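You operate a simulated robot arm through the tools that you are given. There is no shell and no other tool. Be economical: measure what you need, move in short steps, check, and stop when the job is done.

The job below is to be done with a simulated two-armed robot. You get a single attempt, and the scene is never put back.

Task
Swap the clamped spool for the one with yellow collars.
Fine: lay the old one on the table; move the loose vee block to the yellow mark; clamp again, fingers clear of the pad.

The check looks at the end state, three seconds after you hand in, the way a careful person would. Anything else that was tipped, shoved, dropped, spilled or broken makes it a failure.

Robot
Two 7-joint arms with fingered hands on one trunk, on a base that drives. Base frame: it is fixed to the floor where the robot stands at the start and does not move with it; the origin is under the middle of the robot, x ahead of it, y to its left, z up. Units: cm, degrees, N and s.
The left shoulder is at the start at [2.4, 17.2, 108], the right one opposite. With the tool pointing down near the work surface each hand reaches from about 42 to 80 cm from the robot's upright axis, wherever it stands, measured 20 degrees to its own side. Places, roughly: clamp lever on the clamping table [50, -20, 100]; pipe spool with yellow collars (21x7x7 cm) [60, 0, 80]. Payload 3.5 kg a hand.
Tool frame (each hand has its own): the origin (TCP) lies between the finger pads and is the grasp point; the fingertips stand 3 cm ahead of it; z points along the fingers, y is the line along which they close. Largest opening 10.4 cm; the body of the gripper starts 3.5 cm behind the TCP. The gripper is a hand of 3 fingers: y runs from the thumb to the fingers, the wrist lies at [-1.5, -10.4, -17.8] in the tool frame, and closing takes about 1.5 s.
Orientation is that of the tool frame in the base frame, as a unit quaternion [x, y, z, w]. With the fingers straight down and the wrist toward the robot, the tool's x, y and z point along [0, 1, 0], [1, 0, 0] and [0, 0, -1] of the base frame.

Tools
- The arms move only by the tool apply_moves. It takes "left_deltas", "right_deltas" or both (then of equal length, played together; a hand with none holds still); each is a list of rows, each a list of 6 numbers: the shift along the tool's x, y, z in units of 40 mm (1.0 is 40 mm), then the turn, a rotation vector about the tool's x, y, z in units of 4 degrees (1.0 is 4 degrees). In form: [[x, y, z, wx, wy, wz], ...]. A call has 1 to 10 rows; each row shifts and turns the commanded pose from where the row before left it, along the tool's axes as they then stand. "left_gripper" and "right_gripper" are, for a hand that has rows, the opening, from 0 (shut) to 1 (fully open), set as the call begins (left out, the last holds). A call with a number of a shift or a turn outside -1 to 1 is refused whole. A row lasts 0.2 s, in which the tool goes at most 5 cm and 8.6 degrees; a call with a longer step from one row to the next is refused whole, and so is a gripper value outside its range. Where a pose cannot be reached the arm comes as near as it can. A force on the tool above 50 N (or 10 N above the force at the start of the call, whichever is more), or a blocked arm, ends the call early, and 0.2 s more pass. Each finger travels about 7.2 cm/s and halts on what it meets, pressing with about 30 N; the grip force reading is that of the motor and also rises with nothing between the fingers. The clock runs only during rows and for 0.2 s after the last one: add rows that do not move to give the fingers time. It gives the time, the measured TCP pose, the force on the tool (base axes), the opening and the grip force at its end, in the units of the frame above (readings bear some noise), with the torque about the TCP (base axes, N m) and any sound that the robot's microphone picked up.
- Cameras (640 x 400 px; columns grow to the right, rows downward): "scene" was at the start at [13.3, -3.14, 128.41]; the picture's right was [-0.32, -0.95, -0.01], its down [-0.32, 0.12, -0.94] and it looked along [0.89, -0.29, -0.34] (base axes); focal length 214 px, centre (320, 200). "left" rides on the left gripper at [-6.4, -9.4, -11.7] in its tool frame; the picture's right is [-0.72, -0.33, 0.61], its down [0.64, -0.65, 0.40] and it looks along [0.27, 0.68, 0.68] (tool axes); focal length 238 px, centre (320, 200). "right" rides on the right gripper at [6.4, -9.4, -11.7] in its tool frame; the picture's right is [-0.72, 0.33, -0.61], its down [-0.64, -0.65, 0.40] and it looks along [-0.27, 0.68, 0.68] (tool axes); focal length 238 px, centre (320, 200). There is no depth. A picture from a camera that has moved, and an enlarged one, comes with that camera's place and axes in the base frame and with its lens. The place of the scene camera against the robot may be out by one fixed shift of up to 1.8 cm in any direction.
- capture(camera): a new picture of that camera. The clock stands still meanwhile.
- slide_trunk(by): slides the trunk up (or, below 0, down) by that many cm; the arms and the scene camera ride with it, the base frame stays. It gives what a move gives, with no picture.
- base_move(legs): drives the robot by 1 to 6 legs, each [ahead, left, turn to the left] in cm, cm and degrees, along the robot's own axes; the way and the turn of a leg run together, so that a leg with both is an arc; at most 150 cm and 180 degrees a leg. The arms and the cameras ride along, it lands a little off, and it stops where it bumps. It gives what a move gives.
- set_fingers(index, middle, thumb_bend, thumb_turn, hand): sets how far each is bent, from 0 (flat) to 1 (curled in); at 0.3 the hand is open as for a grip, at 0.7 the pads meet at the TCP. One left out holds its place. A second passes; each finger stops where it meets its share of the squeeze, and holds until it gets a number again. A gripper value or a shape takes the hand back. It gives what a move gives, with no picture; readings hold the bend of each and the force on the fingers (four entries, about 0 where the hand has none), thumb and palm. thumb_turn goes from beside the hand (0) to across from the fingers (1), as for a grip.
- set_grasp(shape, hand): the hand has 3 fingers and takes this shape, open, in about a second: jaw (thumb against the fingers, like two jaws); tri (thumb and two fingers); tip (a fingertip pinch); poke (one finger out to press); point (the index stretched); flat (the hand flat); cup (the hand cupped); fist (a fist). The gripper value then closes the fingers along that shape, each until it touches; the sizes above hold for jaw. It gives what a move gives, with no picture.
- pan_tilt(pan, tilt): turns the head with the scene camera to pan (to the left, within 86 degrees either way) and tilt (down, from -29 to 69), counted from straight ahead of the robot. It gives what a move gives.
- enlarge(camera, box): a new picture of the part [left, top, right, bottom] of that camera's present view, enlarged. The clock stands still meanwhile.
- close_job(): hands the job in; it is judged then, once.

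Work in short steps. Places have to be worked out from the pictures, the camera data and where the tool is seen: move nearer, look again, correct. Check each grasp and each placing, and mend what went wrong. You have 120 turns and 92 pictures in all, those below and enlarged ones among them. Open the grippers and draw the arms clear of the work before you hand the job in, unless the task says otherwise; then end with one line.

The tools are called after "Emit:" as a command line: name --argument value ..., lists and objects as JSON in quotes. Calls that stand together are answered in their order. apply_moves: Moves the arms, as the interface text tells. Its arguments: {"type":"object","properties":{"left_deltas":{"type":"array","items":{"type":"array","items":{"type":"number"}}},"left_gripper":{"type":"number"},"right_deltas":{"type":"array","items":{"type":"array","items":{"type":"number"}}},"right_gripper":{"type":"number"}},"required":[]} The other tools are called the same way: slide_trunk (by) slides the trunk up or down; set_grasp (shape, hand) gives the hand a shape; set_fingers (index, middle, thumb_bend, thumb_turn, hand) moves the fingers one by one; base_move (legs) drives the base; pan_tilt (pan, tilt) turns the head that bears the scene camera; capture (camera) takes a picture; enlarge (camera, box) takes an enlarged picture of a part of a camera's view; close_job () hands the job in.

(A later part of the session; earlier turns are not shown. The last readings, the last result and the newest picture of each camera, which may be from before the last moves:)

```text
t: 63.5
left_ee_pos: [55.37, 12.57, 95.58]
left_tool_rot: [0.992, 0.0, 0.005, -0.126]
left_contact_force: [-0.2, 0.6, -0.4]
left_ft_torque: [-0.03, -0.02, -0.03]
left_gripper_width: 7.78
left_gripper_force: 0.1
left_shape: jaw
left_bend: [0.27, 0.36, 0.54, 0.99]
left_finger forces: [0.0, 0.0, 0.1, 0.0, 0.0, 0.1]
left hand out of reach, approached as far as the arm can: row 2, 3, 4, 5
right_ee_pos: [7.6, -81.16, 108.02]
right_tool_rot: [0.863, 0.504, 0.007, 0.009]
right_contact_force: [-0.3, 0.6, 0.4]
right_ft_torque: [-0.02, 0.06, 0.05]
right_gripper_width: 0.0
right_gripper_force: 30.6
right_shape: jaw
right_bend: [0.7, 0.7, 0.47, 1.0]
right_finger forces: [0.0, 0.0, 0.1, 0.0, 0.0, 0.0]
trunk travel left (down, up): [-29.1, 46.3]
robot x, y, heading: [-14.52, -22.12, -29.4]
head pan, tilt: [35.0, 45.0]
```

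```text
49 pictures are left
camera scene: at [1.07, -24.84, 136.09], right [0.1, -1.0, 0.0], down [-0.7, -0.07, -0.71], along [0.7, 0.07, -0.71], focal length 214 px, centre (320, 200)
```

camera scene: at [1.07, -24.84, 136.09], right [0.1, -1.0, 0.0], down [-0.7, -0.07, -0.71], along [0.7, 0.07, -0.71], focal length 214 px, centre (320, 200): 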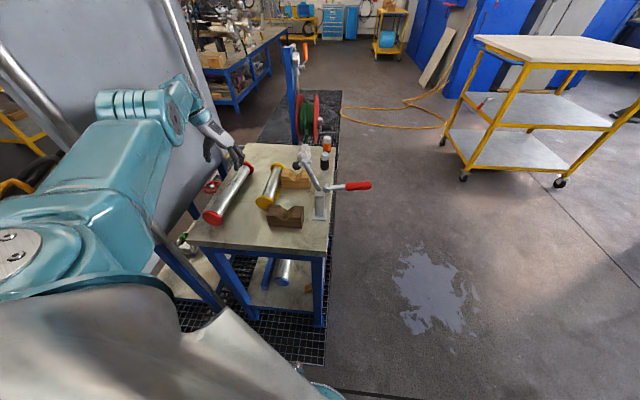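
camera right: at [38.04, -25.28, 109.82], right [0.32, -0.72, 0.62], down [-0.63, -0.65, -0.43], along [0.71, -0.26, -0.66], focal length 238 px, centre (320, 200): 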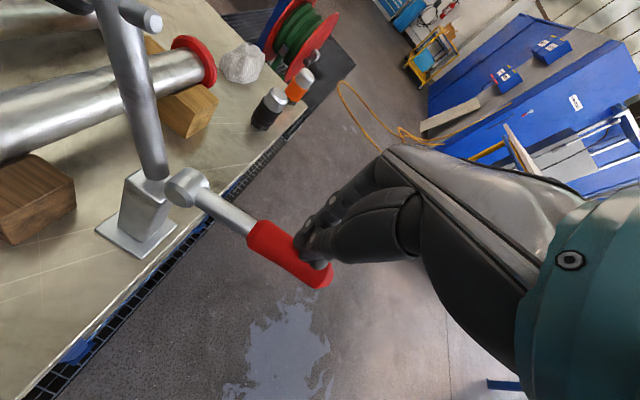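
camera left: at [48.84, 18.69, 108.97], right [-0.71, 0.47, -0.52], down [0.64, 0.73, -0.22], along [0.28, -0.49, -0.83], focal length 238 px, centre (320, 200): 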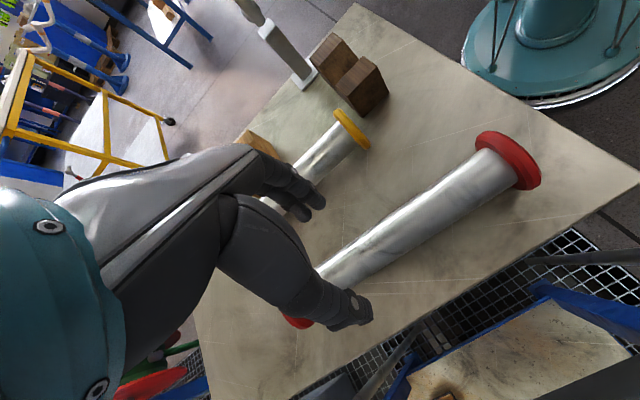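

Red spool rests safely on the table at y≈12. Now I raise the left hand, undo the tilt, and move toward the loose block.

Emit:
apply_moves --left_deltas '[[0, 0, -0.7, -0.75, 0, 0], [0, 0.2, -0.7, -0.75, 0, 0], [0, 0.4, -0.7, -0.75, 0, 0], [0, 0.8, 0, -0.75, 0, 0], [0, 0.8, 0, -0.75, 0, 0], [0, 0.8, 0, 0, 0, 0], [0, 0.8, 0, 0, 0, 0], [0, 0.8, 0, 0, 0, 0]]' --left_gripper 1

Emit:
apply_moves --left_deltas '[[0, 0, 0, 0, 0, -1], [0, 0, 0, 0, 0, -1], [0, 0, 0, 0, 0, -1], [0, 0, 0, 0, 0, -1], [0, 0, 0, 0, 0, -1], [0, 0, 0, 0, 0, -1], [0, 0, 0, 0, 0, -1], [0, 0, 0, 0, 0, -1], [0, 0, 0, 0, 0, -1], [0, 0, 0, 0, 0, -1]]'

Emit:
apply_moves --left_deltas '[[0, 0, 0, 0, 0, -1], [0, 0, 0, 0, 0, -1], [0, 0, 0, 0, 0, -1], [0, 0, 0, 0, 0, -1], [0, 0, 0, 0, 0, -1], [0, 0, 0, 0, 0, -1], [0, 0, 0, 0, 0, -1], [0, 0, 0, 0, 0, -1], [0, 0, 0, 0, 0, -1], [0, 0, 0, 0, 0, -1]]'

```text
t: 65.3
left_ee_pos: [59.51, -6.43, 103.06]
left_tool_rot: [1.0, 0.0, 0.004, 0.005]
left_contact_force: [-0.4, 0.0, -0.2]
left_ft_torque: [-0.01, 0.01, -0.03]
left_gripper_width: 10.37
left_gripper_force: 0.1
left_shape: jaw
left_bend: [0.3, 0.3, 0.3, 0.98]
left_finger forces: [0.0, 0.0, 0.1, 0.0, 0.0, 0.0]
left hand out of reach, approached as far as the arm can: row 3, 4, 5, 6, 7, 8
right_ee_pos: [7.71, -81.1, 107.99]
right_tool_rot: [0.863, 0.505, 0.007, 0.009]
right_contact_force: [0.3, -0.8, -0.3]
right_ft_torque: [-0.03, 0.01, 0.0]
right_gripper_width: 0.0
right_gripper_force: 29.7
right_shape: jaw
right_bend: [0.7, 0.7, 0.47, 1.0]
right_finger forces: [0.1, 0.1, 0.0, 0.1, 0.0, 0.0]
trunk travel left (down, up): [-29.1, 46.3]
robot x, y, heading: [-14.33, -21.91, -29.4]
head pan, tilt: [35.0, 45.0]
```

```text
t: 67.5
left_ee_pos: [66.51, -5.14, 103.23]
left_tool_rot: [0.939, 0.343, 0.003, 0.005]
left_contact_force: [-0.5, 0.3, 0.3]
left_ft_torque: [0.02, -0.01, 0.02]
left_gripper_width: 10.38
left_gripper_force: 0.1
left_shape: jaw
left_bend: [0.3, 0.3, 0.3, 0.98]
left_finger forces: [0.1, 0.1, 0.0, 0.0, 0.0, 0.1]
left hand out of reach, approached as far as the arm can: row 1, 2, 3, 4, 5, 6, 7, 8, 9, 10
right_ee_pos: [7.67, -81.15, 108.08]
right_tool_rot: [0.863, 0.505, 0.008, 0.009]
right_contact_force: [0.5, 0.2, -0.4]
right_ft_torque: [-0.06, 0.0, 0.01]
right_gripper_width: 0.02
right_gripper_force: 29.9
right_shape: jaw
right_bend: [0.7, 0.7, 0.47, 1.0]
right_finger forces: [0.0, 0.0, 0.1, 0.0, 0.0, 0.0]
trunk travel left (down, up): [-29.1, 46.3]
robot x, y, heading: [-14.88, -22.1, -29.4]
head pan, tilt: [35.0, 45.0]
```

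```text
t: 69.8
left_ee_pos: [71.62, -4.69, 103.5]
left_tool_rot: [0.766, 0.643, 0.002, 0.006]
left_contact_force: [-0.4, 0.5, 0.4]
left_ft_torque: [0.04, -0.02, 0.01]
left_gripper_width: 10.39
left_gripper_force: 0.1
left_shape: jaw
left_bend: [0.3, 0.3, 0.3, 0.98]
left_finger forces: [0.0, 0.0, 0.0, 0.1, 0.1, 0.0]
left hand out of reach, approached as far as the arm can: row 1, 2, 3, 4, 5, 6, 7, 8, 9
right_ee_pos: [7.62, -81.08, 108.06]
right_tool_rot: [0.863, 0.505, 0.006, 0.009]
right_contact_force: [-0.9, -0.3, -0.8]
right_ft_torque: [0.0, 0.01, 0.03]
right_gripper_width: 0.0
right_gripper_force: 29.7
right_shape: jaw
right_bend: [0.7, 0.7, 0.47, 1.0]
right_finger forces: [0.0, 0.0, 0.0, 0.0, 0.1, 0.0]
trunk travel left (down, up): [-29.1, 46.3]
robot x, y, heading: [-14.62, -22.13, -29.1]
head pan, tilt: [35.0, 45.0]
```

The hand ended at (71.6,-4.7,103.5), yaw 10° short. I finish the yaw and move back over the block at (63.7,-9).

Emit:
apply_moves --left_deltas '[[0, -0.4, 0, 0, 0, -0.9], [0, -0.4, 0, 0, 0, -0.9], [0, -0.4, 0, 0, 0, -0.7], [-0.4, -0.4, 0, 0, 0, 0], [-0.4, -0.3, 0, 0, 0, 0], [-0.2, 0, 0, 0, 0, 0]]'

Emit:
capture --camera "left"

Emit:
capture --camera "scene"

```text
t: 71.2
left_ee_pos: [72.1, -7.87, 103.76]
left_tool_rot: [0.707, 0.707, 0.002, 0.006]
left_contact_force: [-0.9, 1.0, 0.2]
left_ft_torque: [0.0, -0.01, 0.0]
left_gripper_width: 10.38
left_gripper_force: 0.0
left_shape: jaw
left_bend: [0.3, 0.3, 0.3, 0.98]
left_finger forces: [0.0, 0.1, 0.0, 0.0, 0.0, 0.1]
left hand out of reach, approached as far as the arm can: row 1, 2, 3, 4, 5
right_ee_pos: [7.7, -81.13, 108.02]
right_tool_rot: [0.863, 0.505, 0.007, 0.009]
right_contact_force: [0.1, 0.4, 0.1]
right_ft_torque: [-0.06, 0.01, 0.01]
right_gripper_width: 0.0
right_gripper_force: 30.8
right_shape: jaw
right_bend: [0.7, 0.7, 0.47, 1.0]
right_finger forces: [0.1, 0.1, 0.0, 0.0, 0.0, 0.0]
trunk travel left (down, up): [-29.1, 46.3]
robot x, y, heading: [-14.68, -21.71, -29.3]
head pan, tilt: [35.0, 45.0]
```

```text
48 pictures are left
camera left: at [62.49, -14.29, 115.04], right [-0.32, -0.72, -0.61], down [-0.65, 0.64, -0.42], along [0.69, 0.26, -0.67], focal length 238 px, centre (320, 200)
```

left: 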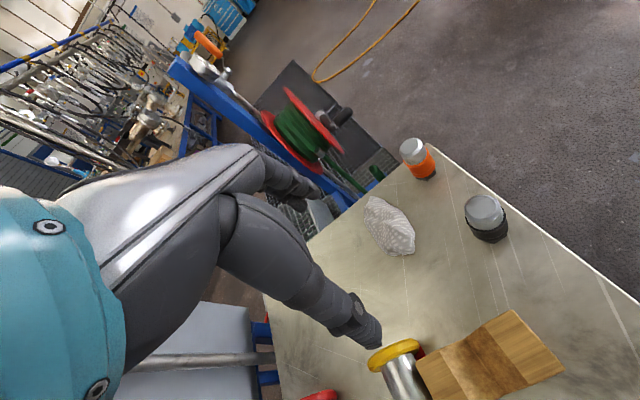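

```text
47 pictures are left
camera scene: at [1.1, -24.84, 136.08], right [0.1, -1.0, 0.0], down [-0.7, -0.07, -0.71], along [0.7, 0.07, -0.71], focal length 214 px, centre (320, 200)
```

scene: 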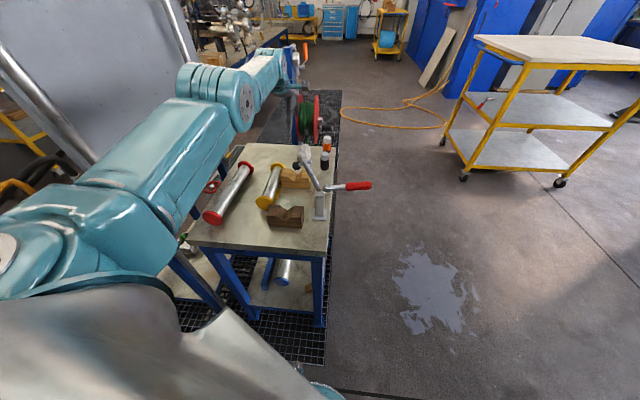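

This yaw isn't comfortable with the robot turned. I yaw the hand back in line with the robot, swing it right, and then turn the robot to heading 0 (so the hand doesn't sweep into the board).

Emit:
apply_moves --left_deltas '[[-0.5, 0, -0.2, 0, 0, 1], [-0.5, 0, -0.2, 0, 0, 1], [-0.5, 0, -0.2, 0, 0, 1], [-0.5, 0, -0.2, 0, 0, 1], [-0.5, 0, -0.2, 0, 0, 1], [-0.5, 0, 0, 0, 0, 1], [-0.5, 0, 0, 0, 0, 1]]'

Emit:
apply_moves --left_deltas '[[-0.9, 0, 0, 0, 0, 0], [-0.9, 0, 0, 0, 0, 0], [-0.9, 0, 0, 0, 0, 0], [-0.9, 0, 0, 0, 0, 0], [-0.9, 0, 0, 0, 0, 0], [-0.6, 0, 0, 0, 0, 0]]'

```text
t: 72.8
left_ee_pos: [68.9, -21.48, 107.65]
left_tool_rot: [0.858, 0.514, 0.002, 0.006]
left_contact_force: [1.1, 0.7, -0.1]
left_ft_torque: [-0.03, 0.01, 0.0]
left_gripper_width: 10.36
left_gripper_force: 0.1
left_shape: jaw
left_bend: [0.3, 0.3, 0.3, 0.98]
left_finger forces: [0.0, 0.0, 0.0, 0.0, 0.0, 0.0]
left hand out of reach, approached as far as the arm can: row 3
right_ee_pos: [7.63, -81.16, 107.99]
right_tool_rot: [0.863, 0.506, 0.007, 0.009]
right_contact_force: [0.0, 0.1, -0.2]
right_ft_torque: [0.03, -0.01, 0.04]
right_gripper_width: 0.0
right_gripper_force: 29.6
right_shape: jaw
right_bend: [0.7, 0.7, 0.47, 1.0]
right_finger forces: [0.0, 0.1, 0.0, 0.0, 0.0, 0.0]
trunk travel left (down, up): [-29.1, 46.3]
robot x, y, heading: [-14.3, -22.17, -29.5]
head pan, tilt: [35.0, 45.0]
```

```text
t: 74.2
left_ee_pos: [59.3, -39.38, 107.59]
left_tool_rot: [0.857, 0.515, 0.003, 0.006]
left_contact_force: [0.7, 0.2, -0.1]
left_ft_torque: [0.02, 0.0, 0.0]
left_gripper_width: 10.36
left_gripper_force: 0.0
left_shape: jaw
left_bend: [0.3, 0.3, 0.3, 0.98]
left_finger forces: [0.0, 0.0, 0.0, 0.1, 0.0, 0.0]
right_ee_pos: [7.62, -81.15, 108.06]
right_tool_rot: [0.863, 0.505, 0.007, 0.009]
right_contact_force: [-0.2, 0.0, -1.1]
right_ft_torque: [-0.01, 0.01, 0.03]
right_gripper_width: 0.01
right_gripper_force: 30.1
right_shape: jaw
right_bend: [0.7, 0.7, 0.47, 1.0]
right_finger forces: [0.0, 0.1, 0.0, 0.0, 0.1, 0.1]
trunk travel left (down, up): [-29.1, 46.3]
robot x, y, heading: [-14.7, -21.96, -29.3]
head pan, tilt: [35.0, 45.0]
```

Now turn back to heading 0 and drive 7 cm ahead.

Emit:
base_move --legs '[[0, 0, 29.3], [7, 0, 0]]'

Emit:
capture --camera "left"

```text
t: 76.6
left_ee_pos: [65.39, -1.5, 107.63]
left_tool_rot: [0.701, 0.713, 0.004, 0.005]
left_contact_force: [0.1, 0.0, -0.1]
left_ft_torque: [0.02, 0.0, -0.01]
left_gripper_width: 10.36
left_gripper_force: 0.0
left_shape: jaw
left_bend: [0.3, 0.3, 0.3, 0.98]
left_finger forces: [0.0, 0.1, 0.0, 0.0, 0.1, 0.0]
right_ee_pos: [40.49, -63.09, 108.0]
right_tool_rot: [0.709, 0.705, 0.008, 0.008]
right_contact_force: [0.3, 0.4, 0.3]
right_ft_torque: [-0.01, 0.02, 0.04]
right_gripper_width: 0.01
right_gripper_force: 30.3
right_shape: jaw
right_bend: [0.7, 0.7, 0.47, 1.0]
right_finger forces: [0.1, 0.0, 0.0, 0.0, 0.0, 0.1]
trunk travel left (down, up): [-29.1, 46.3]
robot x, y, heading: [-7.39, -22.0, -0.3]
head pan, tilt: [35.0, 45.0]
```

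```text
46 pictures are left
camera left: at [55.96, -8.12, 118.92], right [-0.31, -0.73, -0.62], down [-0.66, 0.63, -0.41], along [0.69, 0.28, -0.67], focal length 238 px, centre (320, 200)
```

left: 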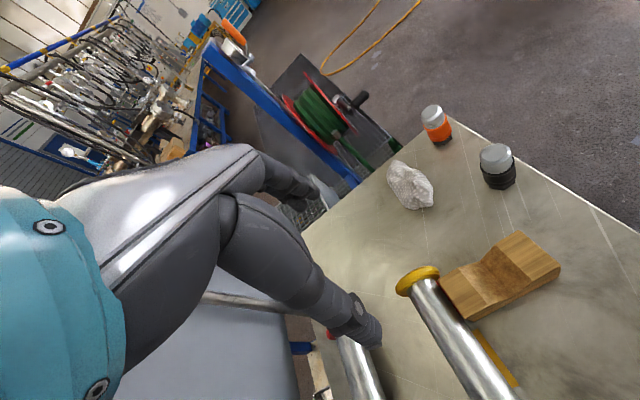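

Block measured at about x 60.5–65.5, y -14.8…-4.5 (centre (63,-9.6), top ≈84.7). I move the left hand above it to z≈94 and look again.

Emit:
apply_moves --left_deltas '[[-0.5, -0.15, 0.5, 0, 0, 0], [-0.5, -0.15, 0.8, 0, 0, 0], [-0.5, -0.15, 0.8, 0, 0, 0], [-0.5, -0.15, 0.8, 0, 0, 0], [0, 0, 0.5, 0, 0, 0]]'

Emit:
capture --camera "left"

```text
t: 77.8
left_ee_pos: [63.39, -9.56, 93.97]
left_tool_rot: [0.701, 0.713, 0.004, 0.006]
left_contact_force: [0.2, -0.6, 0.5]
left_ft_torque: [0.01, -0.02, 0.01]
left_gripper_width: 10.38
left_gripper_force: 0.1
left_shape: jaw
left_bend: [0.3, 0.3, 0.3, 0.98]
left_finger forces: [0.0, 0.0, 0.1, 0.0, 0.1, 0.0]
right_ee_pos: [40.3, -63.06, 108.03]
right_tool_rot: [0.709, 0.705, 0.008, 0.008]
right_contact_force: [-0.6, -0.3, -0.3]
right_ft_torque: [-0.04, 0.0, 0.0]
right_gripper_width: 0.01
right_gripper_force: 29.6
right_shape: jaw
right_bend: [0.7, 0.7, 0.47, 1.0]
right_finger forces: [0.0, 0.0, 0.0, 0.1, 0.0, 0.0]
trunk travel left (down, up): [-29.1, 46.3]
robot x, y, heading: [-7.56, -22.29, -0.5]
head pan, tilt: [35.0, 45.0]
```

```text
45 pictures are left
camera left: at [53.82, -16.2, 105.26], right [-0.31, -0.73, -0.62], down [-0.66, 0.63, -0.41], along [0.69, 0.28, -0.67], focal length 238 px, centre (320, 200)
```

left: 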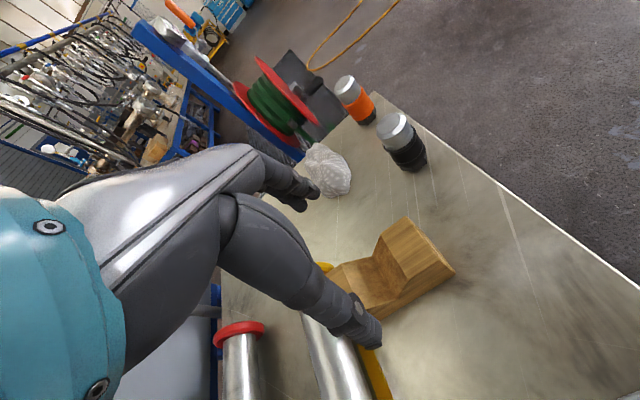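

I shift 4 mm back and descend around the block to z≈83.7.

Emit:
apply_moves --left_deltas '[[0, -0.1, 0.7, 0, 0, 0], [0, 0, 0.7, 0, 0, 0], [0, 0, 0.6, 0, 0, 0], [0, 0, 0.55, 0, 0, 0], [0, 0, 0, 0, 0, 0]]'

Emit:
capture --camera "left"

Emit:
pan_tilt --pan 10 --tilt 50

Emit:
enlarge --camera "scene" --box '[200, 90, 440, 240]'

```text
t: 79.0
left_ee_pos: [63.07, -9.56, 83.76]
left_tool_rot: [0.701, 0.713, 0.003, 0.005]
left_contact_force: [-0.6, -0.6, -0.3]
left_ft_torque: [0.03, -0.02, 0.0]
left_gripper_width: 10.36
left_gripper_force: 0.1
left_shape: jaw
left_bend: [0.3, 0.3, 0.3, 0.98]
left_finger forces: [0.1, 0.1, 0.0, 0.1, 0.0, 0.1]
right_ee_pos: [40.48, -63.04, 108.06]
right_tool_rot: [0.709, 0.705, 0.008, 0.007]
right_contact_force: [-0.6, 0.4, 0.1]
right_ft_torque: [0.01, -0.03, 0.03]
right_gripper_width: 0.0
right_gripper_force: 29.6
right_shape: jaw
right_bend: [0.7, 0.7, 0.47, 1.0]
right_finger forces: [0.0, 0.0, 0.0, 0.0, 0.0, 0.0]
trunk travel left (down, up): [-29.1, 46.3]
robot x, y, heading: [-7.46, -21.75, -0.3]
head pan, tilt: [35.0, 45.0]
```

```text
44 pictures are left
camera left: at [53.46, -16.2, 95.14], right [-0.31, -0.73, -0.62], down [-0.66, 0.63, -0.41], along [0.69, 0.28, -0.67], focal length 238 px, centre (320, 200)
```

left: 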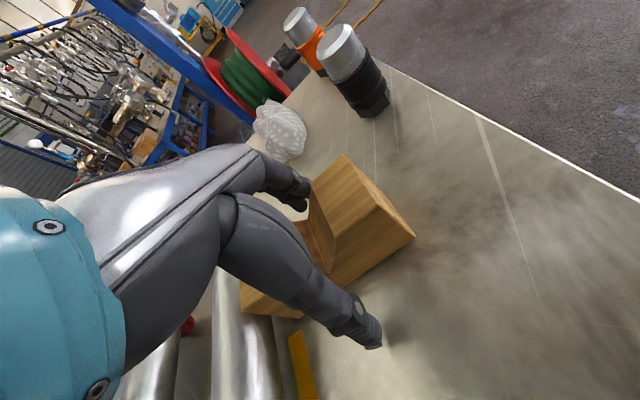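

```text
t: 79.9
left_ee_pos: [62.95, -9.61, 83.72]
left_tool_rot: [0.701, 0.713, 0.004, 0.006]
left_contact_force: [-0.2, -0.4, -0.8]
left_ft_torque: [-0.01, -0.01, 0.01]
left_gripper_width: 10.36
left_gripper_force: 0.1
left_shape: jaw
left_bend: [0.3, 0.3, 0.3, 0.98]
left_finger forces: [0.0, 0.0, 0.0, 0.1, 0.1, 0.1]
right_ee_pos: [40.42, -62.99, 108.08]
right_tool_rot: [0.709, 0.705, 0.009, 0.007]
right_contact_force: [0.5, -0.1, 0.1]
right_ft_torque: [-0.02, 0.03, 0.0]
right_gripper_width: 0.01
right_gripper_force: 29.9
right_shape: jaw
right_bend: [0.7, 0.7, 0.47, 1.0]
right_finger forces: [0.1, 0.1, 0.0, 0.1, 0.0, 0.1]
trunk travel left (down, up): [-29.1, 46.3]
robot x, y, heading: [-7.65, -22.02, -0.2]
head pan, tilt: [10.0, 50.0]
```

```text
2.67 times, centred on (320, 165) of scene
camera zoom: at [8.44, -20.85, 135.39], right [0.17, -0.99, 0.0], down [-0.75, -0.13, -0.64], along [0.63, 0.11, -0.77], focal length 572 px, centre (320, 293)
```

zoom: 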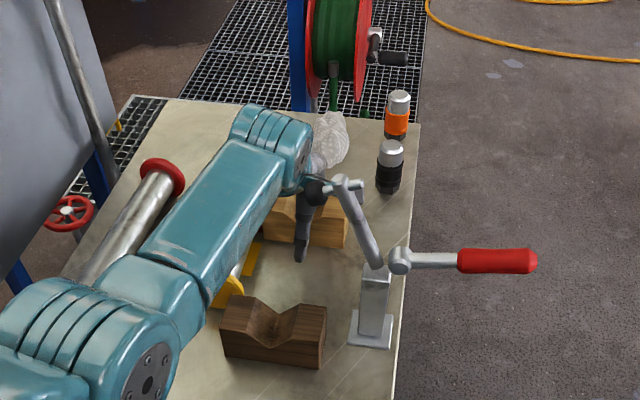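

The fingers straddle the block. I close the grip.

Emit:
apply_moves --left_deltas '[[0, 0, 0, 0, 0, 0], [0, 0, 0, 0, 0, 0], [0, 0, 0, 0, 0, 0], [0, 0, 0, 0, 0, 0], [0, 0, 0, 0, 0, 0], [0, 0, 0, 0, 0, 0], [0, 0, 0, 0, 0, 0]]' --left_gripper 0

Emit:
capture --camera "left"

```text
t: 81.5
left_ee_pos: [62.93, -9.58, 83.8]
left_tool_rot: [0.701, 0.713, 0.004, 0.006]
left_contact_force: [0.5, 0.1, -0.7]
left_ft_torque: [0.02, -0.01, 0.01]
left_gripper_width: 4.42
left_gripper_force: 29.8
left_shape: jaw
left_bend: [0.74, 0.48, 0.72, 1.0]
left_finger forces: [17.6, 9.5, 0.0, 0.0, 27.2, 0.0]
right_ee_pos: [40.44, -63.01, 108.08]
right_tool_rot: [0.709, 0.705, 0.009, 0.007]
right_contact_force: [-0.6, 0.3, -0.2]
right_ft_torque: [-0.01, 0.02, 0.0]
right_gripper_width: 0.01
right_gripper_force: 30.1
right_shape: jaw
right_bend: [0.7, 0.7, 0.47, 1.0]
right_finger forces: [0.0, 0.1, 0.0, 0.0, 0.0, 0.1]
trunk travel left (down, up): [-29.1, 46.3]
robot x, y, heading: [-7.34, -22.27, -0.3]
head pan, tilt: [10.0, 50.0]
```

```text
42 pictures are left
camera left: at [53.47, -16.19, 95.15], right [-0.31, -0.73, -0.62], down [-0.66, 0.63, -0.41], along [0.69, 0.28, -0.67], focal length 238 px, centre (320, 200)
```

left: 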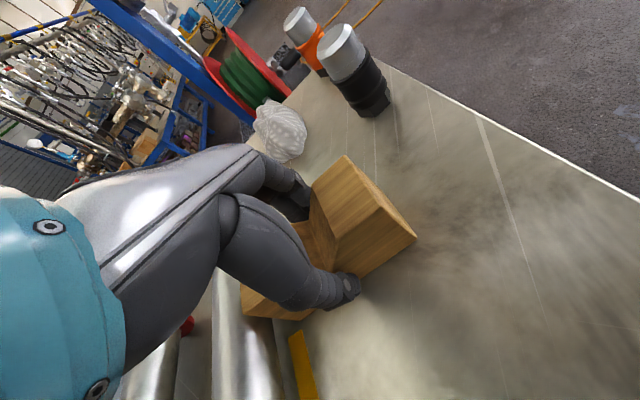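

Held at 27 N; block centre ≈63.2, yellow mark centre ≈57. I lift 6 mm, move 6.2 cm toward the robot, and look before setting down.

Emit:
apply_moves --left_deltas '[[0, 0, -0.15, 0, 0, 0], [0, -0.3, 0, 0, 0, 0], [0, -0.4, 0, 0, 0, 0], [0, -0.4, 0, 0, 0, 0], [0, -0.3, 0, 0, 0, 0], [0, -0.15, 0, 0, 0, 0], [0, 0, 0, 0, 0, 0]]'

Emit:
capture --camera "left"

Emit:
enlarge --camera "scene" --box '[240, 110, 400, 210]'

```text
t: 83.1
left_ee_pos: [56.84, -9.8, 84.37]
left_tool_rot: [0.702, 0.713, 0.004, 0.005]
left_contact_force: [-3.9, 0.5, -2.8]
left_ft_torque: [-0.17, -0.61, -0.51]
left_gripper_width: 4.41
left_gripper_force: 29.9
left_shape: jaw
left_bend: [0.74, 0.48, 0.72, 1.0]
left_finger forces: [17.9, 10.0, 0.0, 0.0, 28.0, 0.1]
right_ee_pos: [40.31, -63.05, 107.99]
right_tool_rot: [0.709, 0.705, 0.009, 0.008]
right_contact_force: [0.3, 0.5, -0.4]
right_ft_torque: [0.0, 0.0, -0.05]
right_gripper_width: 0.0
right_gripper_force: 30.1
right_shape: jaw
right_bend: [0.7, 0.7, 0.47, 1.0]
right_finger forces: [0.0, 0.0, 0.0, 0.0, 0.0, 0.1]
trunk travel left (down, up): [-29.1, 46.3]
robot x, y, heading: [-7.5, -21.98, -0.7]
head pan, tilt: [10.0, 50.0]
```

```text
41 pictures are left
camera left: at [47.22, -16.41, 95.72], right [-0.31, -0.73, -0.62], down [-0.66, 0.63, -0.41], along [0.69, 0.28, -0.67], focal length 238 px, centre (320, 200)
```

left: 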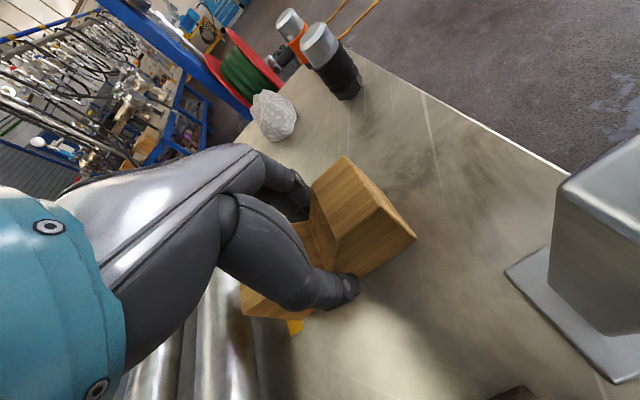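

```text
4.00 times, centred on (320, 160) of scene
camera zoom: at [8.4, -20.86, 135.4], right [0.17, -0.99, 0.0], down [-0.76, -0.13, -0.64], along [0.63, 0.11, -0.77], focal length 858 px, centre (320, 360)
```

zoom: 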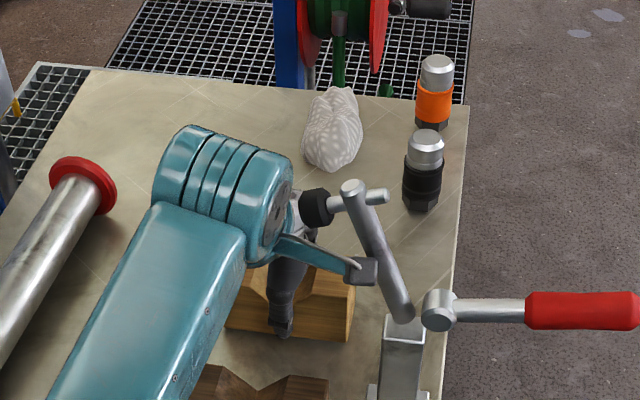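

The block's near face is at x≈54.4, matching the yellow mark (≈53.7–60.4). The hand's camera may be touching the clamp rod lightly; I set the block down now with a 2 mm y correction.

Emit:
apply_moves --left_deltas '[[0.05, 0, 0, 0, 0, 0], [0, 0, 0.08, 0, 0, 0], [0, 0, 0.07, 0, 0, 0], [0, 0, 0, 0, 0, 0]]'

Emit:
enlarge --camera "left" --box '[220, 140, 440, 360]'

```text
t: 84.1
left_ee_pos: [56.91, -9.57, 83.76]
left_tool_rot: [0.701, 0.714, 0.005, 0.006]
left_contact_force: [-0.7, 0.2, 2.4]
left_ft_torque: [0.01, -0.02, -0.01]
left_gripper_width: 4.37
left_gripper_force: 29.7
left_shape: jaw
left_bend: [0.74, 0.48, 0.72, 1.0]
left_finger forces: [18.0, 10.1, 0.1, 0.1, 28.1, 0.1]
right_ee_pos: [40.4, -63.1, 108.03]
right_tool_rot: [0.71, 0.704, 0.009, 0.008]
right_contact_force: [-0.8, 0.5, -0.3]
right_ft_torque: [0.02, -0.02, -0.03]
right_gripper_width: 0.01
right_gripper_force: 30.2
right_shape: jaw
right_bend: [0.7, 0.7, 0.47, 1.0]
right_finger forces: [0.1, 0.1, 0.1, 0.1, 0.1, 0.0]
trunk travel left (down, up): [-29.1, 46.3]
robot x, y, heading: [-7.12, -22.34, -0.5]
head pan, tilt: [10.0, 50.0]
```

```text
1.82 times, centred on (330, 250) of left
camera zoom: at [47.31, -16.11, 95.15], right [-0.3, -0.73, -0.62], down [-0.66, 0.63, -0.42], along [0.69, 0.28, -0.67], focal length 433 px, centre (302, 109)
```

zoom: 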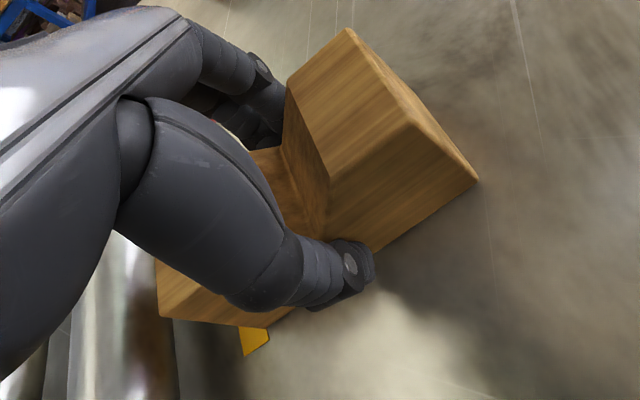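

The block rests on the table at the mark. I open the fingers; then, because the hand camera sits under the raised clamp rod, I'll slide +y 3 cm with a 20° yaw before rising.

Emit:
apply_moves --left_deltas '[[0, 0, 0, 0, 0, 0], [0, 0, 0, 0, 0, 0], [0, 0, 0, 0, 0, 0], [0, 0, 0, 0, 0, 0], [0, 0, 0, 0, 0, 0], [0, 0, 0, 0, 0, 0]]' --left_gripper 1

Emit:
apply_moves --left_deltas '[[0.15, 0, -0.05, 0, 0, 1], [0.15, 0, -0.05, 0, 0, 1], [0.15, 0, 0, 0, 0, 1], [0.15, 0, 0, 0, 0, 1], [0.15, 0, 0, 0, 0, 1]]'

Emit:
capture --camera "left"

```text
t: 85.5
left_ee_pos: [56.95, -9.45, 83.8]
left_tool_rot: [0.701, 0.713, 0.005, 0.005]
left_contact_force: [0.1, 0.2, -0.3]
left_ft_torque: [0.0, 0.0, 0.03]
left_gripper_width: 10.35
left_gripper_force: 0.0
left_shape: jaw
left_bend: [0.3, 0.3, 0.3, 0.98]
left_finger forces: [0.0, 0.0, 0.0, 0.0, 0.1, 0.0]
right_ee_pos: [40.43, -63.12, 108.06]
right_tool_rot: [0.71, 0.704, 0.008, 0.008]
right_contact_force: [0.8, 1.1, 1.2]
right_ft_torque: [0.02, -0.01, -0.03]
right_gripper_width: 0.0
right_gripper_force: 30.1
right_shape: jaw
right_bend: [0.7, 0.7, 0.47, 1.0]
right_finger forces: [0.0, 0.0, 0.1, 0.0, 0.1, 0.0]
trunk travel left (down, up): [-29.1, 46.3]
robot x, y, heading: [-7.8, -21.83, -0.2]
head pan, tilt: [10.0, 50.0]
```

```text
t: 86.7
left_ee_pos: [57.28, -6.59, 84.11]
left_tool_rot: [0.815, 0.58, 0.006, 0.005]
left_contact_force: [0.6, -0.6, -0.3]
left_ft_torque: [-0.02, -0.01, 0.01]
left_gripper_width: 10.35
left_gripper_force: 0.2
left_shape: jaw
left_bend: [0.3, 0.3, 0.3, 0.98]
left_finger forces: [0.0, 0.1, 0.0, 0.1, 0.0, 0.0]
right_ee_pos: [40.43, -63.03, 107.99]
right_tool_rot: [0.709, 0.705, 0.008, 0.008]
right_contact_force: [0.1, -0.4, -0.1]
right_ft_torque: [0.02, -0.01, 0.01]
right_gripper_width: 0.01
right_gripper_force: 29.9
right_shape: jaw
right_bend: [0.7, 0.7, 0.47, 1.0]
right_finger forces: [0.1, 0.0, 0.0, 0.0, 0.0, 0.1]
trunk travel left (down, up): [-29.1, 46.3]
robot x, y, heading: [-7.82, -22.11, -0.4]
head pan, tilt: [10.0, 50.0]
```

```text
38 pictures are left
camera left: at [46.03, -9.54, 95.48], right [-0.53, -0.57, -0.62], down [-0.4, 0.82, -0.41], along [0.74, 0.03, -0.67], focal length 238 px, centre (320, 200)
```

left: 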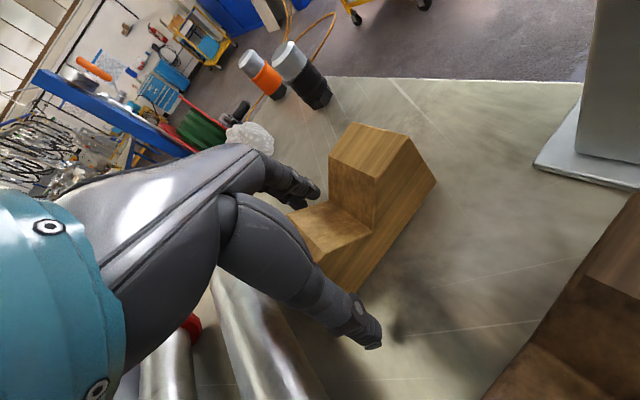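

The hand is clear. I rise straight up 24 cm and look down on the block and mark.

Emit:
apply_moves --left_deltas '[[0, 0, -0.6, 0, 0, 0], [0, 0, -0.9, 0, 0, 0], [0, 0, -0.9, 0, 0, 0], [0, 0, -0.9, 0, 0, 0], [0, 0, -0.9, 0, 0, 0], [0, 0, -0.9, 0, 0, 0], [0, 0, -0.9, 0, 0, 0]]'

Emit:
capture --camera "left"

Emit:
capture --camera "scene"

```text
t: 88.3
left_ee_pos: [56.79, -6.51, 108.2]
left_tool_rot: [0.814, 0.581, 0.005, 0.004]
left_contact_force: [-0.2, 0.3, -0.4]
left_ft_torque: [-0.01, 0.02, 0.01]
left_gripper_width: 10.36
left_gripper_force: 0.0
left_shape: jaw
left_bend: [0.3, 0.3, 0.3, 0.98]
left_finger forces: [0.1, 0.1, 0.0, 0.0, 0.0, 0.1]
right_ee_pos: [40.39, -63.17, 108.05]
right_tool_rot: [0.71, 0.704, 0.009, 0.008]
right_contact_force: [-0.5, 0.4, 0.3]
right_ft_torque: [-0.01, -0.03, -0.01]
right_gripper_width: 0.01
right_gripper_force: 30.1
right_shape: jaw
right_bend: [0.7, 0.7, 0.47, 1.0]
right_finger forces: [0.0, 0.0, 0.0, 0.1, 0.1, 0.0]
trunk travel left (down, up): [-29.1, 46.3]
robot x, y, heading: [-7.07, -22.14, -0.4]
head pan, tilt: [10.0, 50.0]
```

```text
37 pictures are left
camera left: at [45.57, -9.54, 119.54], right [-0.54, -0.57, -0.62], down [-0.4, 0.82, -0.41], along [0.74, 0.03, -0.67], focal length 238 px, centre (320, 200)
```

left: 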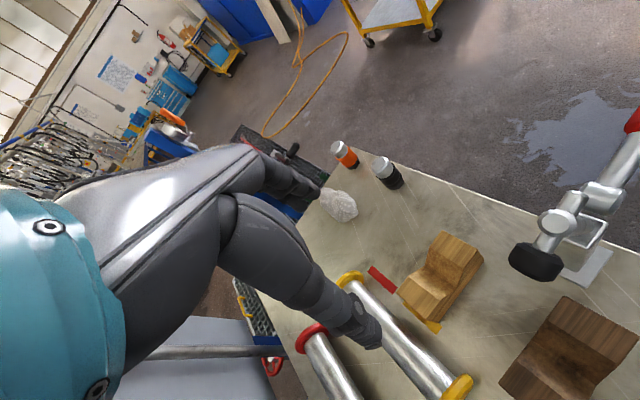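

```text
36 pictures are left
camera scene: at [8.42, -20.88, 135.39], right [0.17, -0.99, 0.0], down [-0.76, -0.13, -0.64], along [0.63, 0.11, -0.77], focal length 214 px, centre (320, 200)
```

scene: 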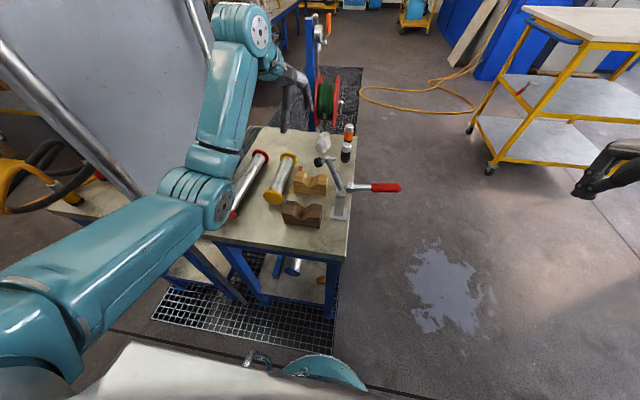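

Block is on the yellow mark. For the yellow spool I return to the earlier good stance: raise, back 7 cm, turn right 29°.

Emit:
apply_moves --left_deltas '[[0, 0, -0.8, 0, 0, 0], [0, 0, -0.6, 0, 0, 0]]'

Emit:
base_move --legs '[[-7, 0, 0], [0, 0, -29]]'

```text
t: 88.9
left_ee_pos: [56.74, -6.57, 113.73]
left_tool_rot: [0.814, 0.58, 0.005, 0.004]
left_contact_force: [0.8, 0.4, -0.1]
left_ft_torque: [-0.01, -0.03, 0.04]
left_gripper_width: 10.37
left_gripper_force: 0.0
left_shape: jaw
left_bend: [0.3, 0.3, 0.3, 0.98]
left_finger forces: [0.0, 0.0, 0.0, 0.0, 0.0, 0.0]
right_ee_pos: [40.38, -62.99, 108.03]
right_tool_rot: [0.709, 0.705, 0.008, 0.008]
right_contact_force: [0.4, -0.4, -0.3]
right_ft_torque: [0.01, 0.0, 0.01]
right_gripper_width: 0.0
right_gripper_force: 30.1
right_shape: jaw
right_bend: [0.7, 0.7, 0.47, 1.0]
right_finger forces: [0.1, 0.0, 0.0, 0.1, 0.0, 0.0]
trunk travel left (down, up): [-29.1, 46.3]
robot x, y, heading: [-7.57, -22.13, -0.3]
head pan, tilt: [10.0, 50.0]
```

```text
t: 91.3
left_ee_pos: [49.16, -39.55, 113.75]
left_tool_rot: [0.934, 0.358, 0.004, 0.006]
left_contact_force: [0.4, 0.2, 0.4]
left_ft_torque: [-0.01, 0.04, -0.03]
left_gripper_width: 10.37
left_gripper_force: 0.0
left_shape: jaw
left_bend: [0.3, 0.3, 0.3, 0.98]
left_finger forces: [0.0, 0.0, 0.1, 0.1, 0.0, 0.0]
right_ee_pos: [7.58, -80.97, 107.99]
right_tool_rot: [0.863, 0.505, 0.006, 0.009]
right_contact_force: [0.4, -0.5, -0.5]
right_ft_torque: [0.02, -0.01, 0.0]
right_gripper_width: 0.0
right_gripper_force: 29.6
right_shape: jaw
right_bend: [0.7, 0.7, 0.47, 1.0]
right_finger forces: [0.1, 0.1, 0.0, 0.0, 0.0, 0.0]
trunk travel left (down, up): [-29.1, 46.3]
robot x, y, heading: [-14.66, -22.08, -29.2]
head pan, tilt: [10.0, 50.0]
```

Now yaw the left hand 42° into line with the spool, then carry it over to the yellow spool at z≈113.

Emit:
apply_moves --left_deltas '[[0, 0, 0, 0, 0, 1], [0, 0, 0, 0, 0, 1], [0, 0, 0, 0, 0, 1], [0, 0, 0, 0, 0, 1], [0, 0, 0, 0, 0, 1], [0, 0, 0, 0, 0, 1], [0, 0, 0, 0, 0, 1], [0, 0, 0, 0, 0, 1], [0, 0, 0, 0, 0, 1], [0, 0, 0, 0, 0, 1]]'

Emit:
apply_moves --left_deltas '[[0.2, -0.8, 0, 0, 0, 0.5], [0.2, -0.8, 0, 0, 0, 0], [0.2, -0.8, 0, 0, 0, 0], [0.2, -0.8, 0, 0, 0, 0], [0.2, -0.8, 0, 0, 0, 0], [0.2, -0.8, 0, 0, 0, 0], [0.2, -0.8, 0, 0, 0, 0], [0.2, -0.8, 0, 0, 0, 0], [0.2, -0.8, 0, 0, 0, 0], [0.2, -0.8, 0, 0, 0, 0]]'

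Emit:
capture --camera "left"

```text
t: 93.5
left_ee_pos: [49.35, -39.51, 113.79]
left_tool_rot: [1.0, 0.018, 0.006, 0.004]
left_contact_force: [0.2, 0.4, 0.1]
left_ft_torque: [-0.01, 0.02, 0.02]
left_gripper_width: 10.37
left_gripper_force: 0.1
left_shape: jaw
left_bend: [0.3, 0.3, 0.3, 0.98]
left_finger forces: [0.0, 0.0, 0.0, 0.0, 0.0, 0.1]
right_ee_pos: [7.61, -81.1, 107.97]
right_tool_rot: [0.863, 0.506, 0.007, 0.01]
right_contact_force: [-0.1, -0.1, 0.1]
right_ft_torque: [0.01, -0.03, 0.0]
right_gripper_width: 0.0
right_gripper_force: 30.0
right_shape: jaw
right_bend: [0.7, 0.7, 0.47, 1.0]
right_finger forces: [0.1, 0.1, 0.0, 0.1, 0.1, 0.0]
trunk travel left (down, up): [-29.1, 46.3]
robot x, y, heading: [-14.22, -22.25, -29.3]
head pan, tilt: [10.0, 50.0]
```

```text
t: 95.7
left_ee_pos: [57.1, -7.46, 113.67]
left_tool_rot: [1.0, 0.0, 0.005, 0.004]
left_contact_force: [0.3, 0.6, -0.6]
left_ft_torque: [-0.01, 0.0, -0.01]
left_gripper_width: 10.37
left_gripper_force: 0.1
left_shape: jaw
left_bend: [0.3, 0.3, 0.3, 0.98]
left_finger forces: [0.0, 0.0, 0.1, 0.1, 0.0, 0.0]
right_ee_pos: [7.65, -81.03, 107.99]
right_tool_rot: [0.863, 0.505, 0.008, 0.009]
right_contact_force: [-0.1, -0.2, 0.3]
right_ft_torque: [-0.02, -0.03, 0.01]
right_gripper_width: 0.01
right_gripper_force: 30.1
right_shape: jaw
right_bend: [0.7, 0.7, 0.47, 1.0]
right_finger forces: [0.0, 0.0, 0.0, 0.0, 0.0, 0.1]
trunk travel left (down, up): [-29.1, 46.3]
robot x, y, heading: [-14.73, -22.18, -29.3]
head pan, tilt: [10.0, 50.0]
```

```text
35 pictures are left
camera left: at [50.55, 2.06, 124.89], right [-0.71, 0.32, -0.62], down [0.65, 0.65, -0.4], along [0.28, -0.69, -0.67], focal length 238 px, centre (320, 200)
```

left: 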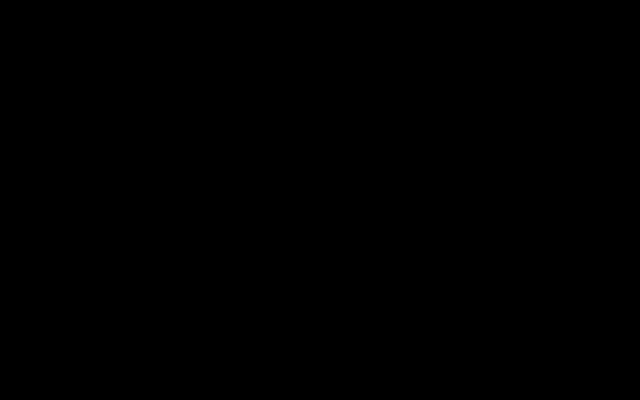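

The left picture came back black; I try it once more, enlarged on the work area.

Emit:
enlarge --camera "left" --box '[340, 160, 640, 400]'

```text
1.67 times, centred on (490, 280) of left
camera zoom: at [50.55, 2.06, 124.89], right [-0.71, 0.32, -0.62], down [0.65, 0.65, -0.4], along [0.28, -0.69, -0.67], focal length 397 px, centre (37, 67)
```

zoom: 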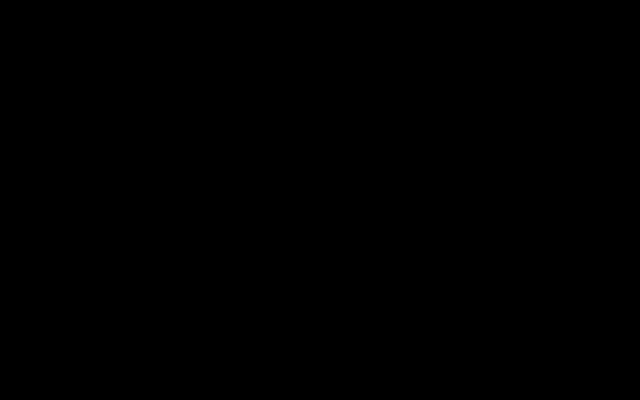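

The left camera gives nothing. I check the scene camera, panned to the table.

Emit:
pan_tilt --pan 38 --tilt 48

Emit:
capture --camera "scene"

Emit:
capture --camera "left"

```text
t: 96.7
left_ee_pos: [57.16, -7.5, 113.62]
left_tool_rot: [1.0, 0.0, 0.006, 0.004]
left_contact_force: [-0.2, -1.1, -0.1]
left_ft_torque: [-0.02, -0.02, 0.01]
left_gripper_width: 10.39
left_gripper_force: 0.1
left_shape: jaw
left_bend: [0.3, 0.3, 0.3, 0.98]
left_finger forces: [0.0, 0.0, 0.1, 0.1, 0.0, 0.0]
right_ee_pos: [7.66, -81.01, 108.0]
right_tool_rot: [0.863, 0.506, 0.006, 0.01]
right_contact_force: [-0.1, 0.3, 0.7]
right_ft_torque: [0.0, -0.02, -0.01]
right_gripper_width: 0.0
right_gripper_force: 30.1
right_shape: jaw
right_bend: [0.7, 0.7, 0.47, 1.0]
right_finger forces: [0.0, 0.1, 0.0, 0.1, 0.1, 0.0]
trunk travel left (down, up): [-29.1, 46.3]
robot x, y, heading: [-14.34, -21.69, -29.3]
head pan, tilt: [38.0, 48.0]
```

```text
33 pictures are left
camera scene: at [0.7, -24.44, 135.66], right [0.15, -0.99, 0.0], down [-0.73, -0.11, -0.67], along [0.66, 0.1, -0.74], focal length 214 px, centre (320, 200)
```

scene: 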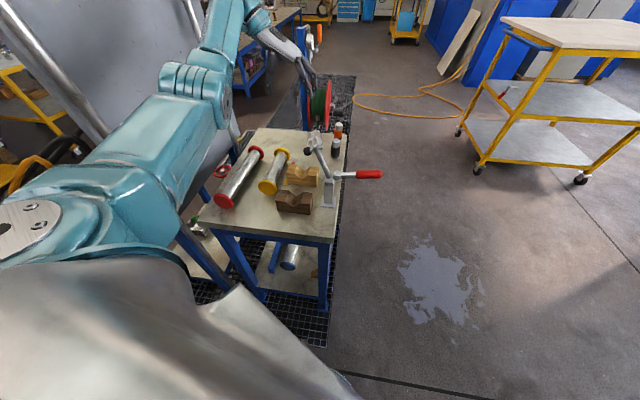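

```text
32 pictures are left
camera left: at [50.55, 1.97, 124.91], right [-0.71, 0.32, -0.62], down [0.65, 0.65, -0.4], along [0.28, -0.69, -0.67], focal length 238 px, centre (320, 200)
```

left: 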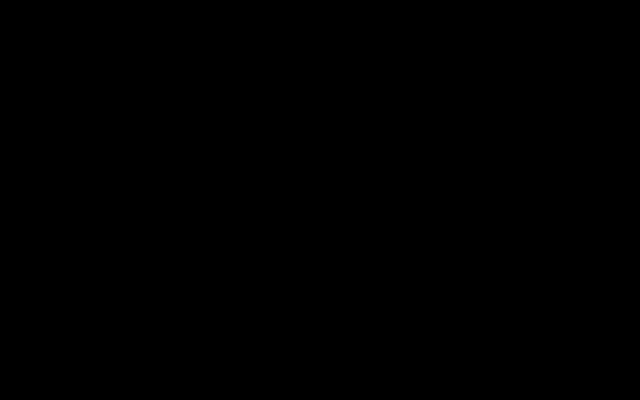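

The left camera has failed for good; I rely on the scene and right cameras. I zoom the scene view on the table to measure the spool and blocks.

Emit:
enlarge --camera "scene" --box '[200, 120, 360, 220]'

```text
4.00 times, centred on (280, 170) of scene
camera zoom: at [0.7, -24.44, 135.66], right [0.15, -0.99, 0.0], down [-0.73, -0.11, -0.67], along [0.66, 0.1, -0.74], focal length 858 px, centre (480, 320)
```

zoom: 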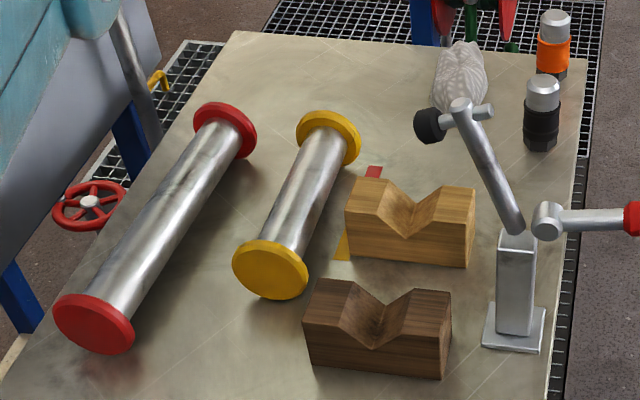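

To verify the block against the mark precisely, I zoom further on the blocks and marks.

Emit:
enlarge --camera "scene" --box '[260, 155, 324, 195]'

```text
10.00 times, centred on (292, 175) of scene
camera zoom: at [0.7, -24.44, 135.66], right [0.15, -0.99, 0.0], down [-0.73, -0.11, -0.67], along [0.66, 0.1, -0.74], focal length 2145 px, centre (600, 450)
```

zoom: 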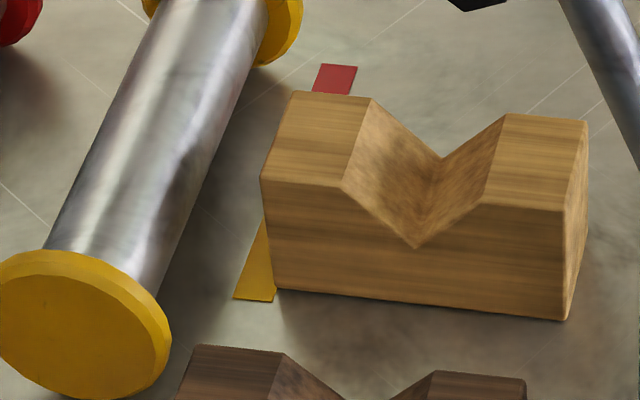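

The block's near face is ~0.7 cm beyond the mark's near end. Before deciding on a fine adjustment I measure the yellow spool's inner length with another zoom.

Emit:
enlarge --camera "scene" --box '[248, 142, 328, 192]'

```text
8.00 times, centred on (288, 167) of scene
camera zoom: at [0.7, -24.44, 135.66], right [0.15, -0.99, 0.0], down [-0.73, -0.11, -0.67], along [0.66, 0.1, -0.74], focal length 1716 px, centre (576, 464)
```

zoom: 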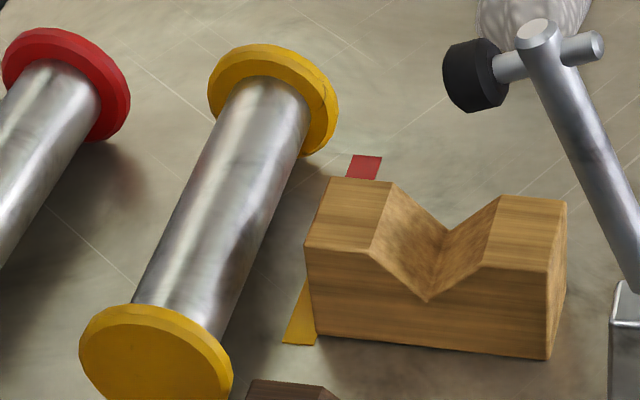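

Measured: yellow inner length between collars ≈17.8 versus 18.6 outer span of the blocks – the loose block must come ~1.3 cm nearer (which also better covers the mark's near end). I'll nudge it with closed left fingers from its far face; first move beyond it, high.

Emit:
apply_moves --left_deltas '[[0.6, 0.1, 0, 0, 0, 0], [0.6, 0.1, 0, 0, 0, 0], [0.6, 0.1, 0, 0, 0, 0], [0.5, 0.2, 0, 0, 0, 0], [0, 0, 0, 0, 0, 0], [0, 0, 0, 0, 0, 0], [0, 0, 0, 0, 0, 0]]' --left_gripper 0

```text
t: 98.3
left_ee_pos: [58.67, -8.44, 112.62]
left_tool_rot: [1.0, 0.0, 0.006, 0.003]
left_contact_force: [0.9, 0.5, 0.1]
left_ft_torque: [-0.03, 0.01, 0.02]
left_gripper_width: 0.02
left_gripper_force: 30.3
left_shape: jaw
left_bend: [0.7, 0.7, 0.47, 1.0]
left_finger forces: [0.0, 0.1, 0.0, 0.0, 0.0, 0.0]
left hand out of reach, approached as far as the arm can: row 1, 2, 3, 4
right_ee_pos: [7.62, -81.0, 108.06]
right_tool_rot: [0.863, 0.505, 0.007, 0.009]
right_contact_force: [-1.0, 0.4, -0.6]
right_ft_torque: [-0.01, 0.01, -0.03]
right_gripper_width: 0.0
right_gripper_force: 29.9
right_shape: jaw
right_bend: [0.7, 0.7, 0.47, 1.0]
right_finger forces: [0.0, 0.0, 0.1, 0.0, 0.0, 0.0]
trunk travel left (down, up): [-29.1, 46.3]
robot x, y, heading: [-14.6, -21.9, -29.2]
head pan, tilt: [38.0, 48.0]
```

Arm is at full extension there. I drive the robot ~7 cm ahead along base x (keeping heading) to gain reach.

Emit:
base_move --legs '[[6.1, 3.4, 0]]'

Emit:
apply_moves --left_deltas '[[0.15, 0.1, 0.6, 0, 0, 0], [0, 0, 0.8, 0, 0, 0], [0, 0, 0.8, 0, 0, 0], [0, 0, 0.8, 0, 0, 0], [0, 0, 0.8, 0, 0, 0], [0, 0, 0.7, 0, 0, 0]]'

```text
t: 99.3
left_ee_pos: [65.75, -8.47, 112.54]
left_tool_rot: [1.0, 0.0, 0.006, 0.004]
left_contact_force: [0.2, -1.3, -0.3]
left_ft_torque: [-0.01, 0.03, -0.01]
left_gripper_width: 0.0
left_gripper_force: 30.3
left_shape: jaw
left_bend: [0.7, 0.7, 0.47, 1.0]
left_finger forces: [0.0, 0.1, 0.1, 0.1, 0.0, 0.1]
right_ee_pos: [14.61, -81.11, 108.01]
right_tool_rot: [0.863, 0.506, 0.006, 0.01]
right_contact_force: [-0.3, 0.1, -0.6]
right_ft_torque: [-0.06, 0.03, 0.02]
right_gripper_width: 0.0
right_gripper_force: 29.7
right_shape: jaw
right_bend: [0.7, 0.7, 0.47, 1.0]
right_finger forces: [0.0, 0.0, 0.0, 0.0, 0.0, 0.1]
trunk travel left (down, up): [-29.1, 46.3]
robot x, y, heading: [-7.36, -21.74, -29.3]
head pan, tilt: [38.0, 48.0]
```

```text
t: 100.7
left_ee_pos: [66.53, -9.08, 94.52]
left_tool_rot: [1.0, 0.001, 0.006, 0.003]
left_contact_force: [0.3, 0.0, -0.4]
left_ft_torque: [0.03, 0.0, 0.0]
left_gripper_width: 0.0
left_gripper_force: 30.4
left_shape: jaw
left_bend: [0.7, 0.7, 0.47, 1.0]
left_finger forces: [0.0, 0.0, 0.1, 0.0, 0.0, 0.0]
right_ee_pos: [14.57, -81.09, 108.06]
right_tool_rot: [0.863, 0.505, 0.006, 0.01]
right_contact_force: [0.3, -0.1, 0.2]
right_ft_torque: [0.01, 0.01, -0.02]
right_gripper_width: 0.0
right_gripper_force: 29.4
right_shape: jaw
right_bend: [0.7, 0.7, 0.47, 1.0]
right_finger forces: [0.0, 0.1, 0.1, 0.0, 0.0, 0.1]
trunk travel left (down, up): [-29.1, 46.3]
robot x, y, heading: [-7.81, -22.34, -29.3]
head pan, tilt: [38.0, 48.0]
```

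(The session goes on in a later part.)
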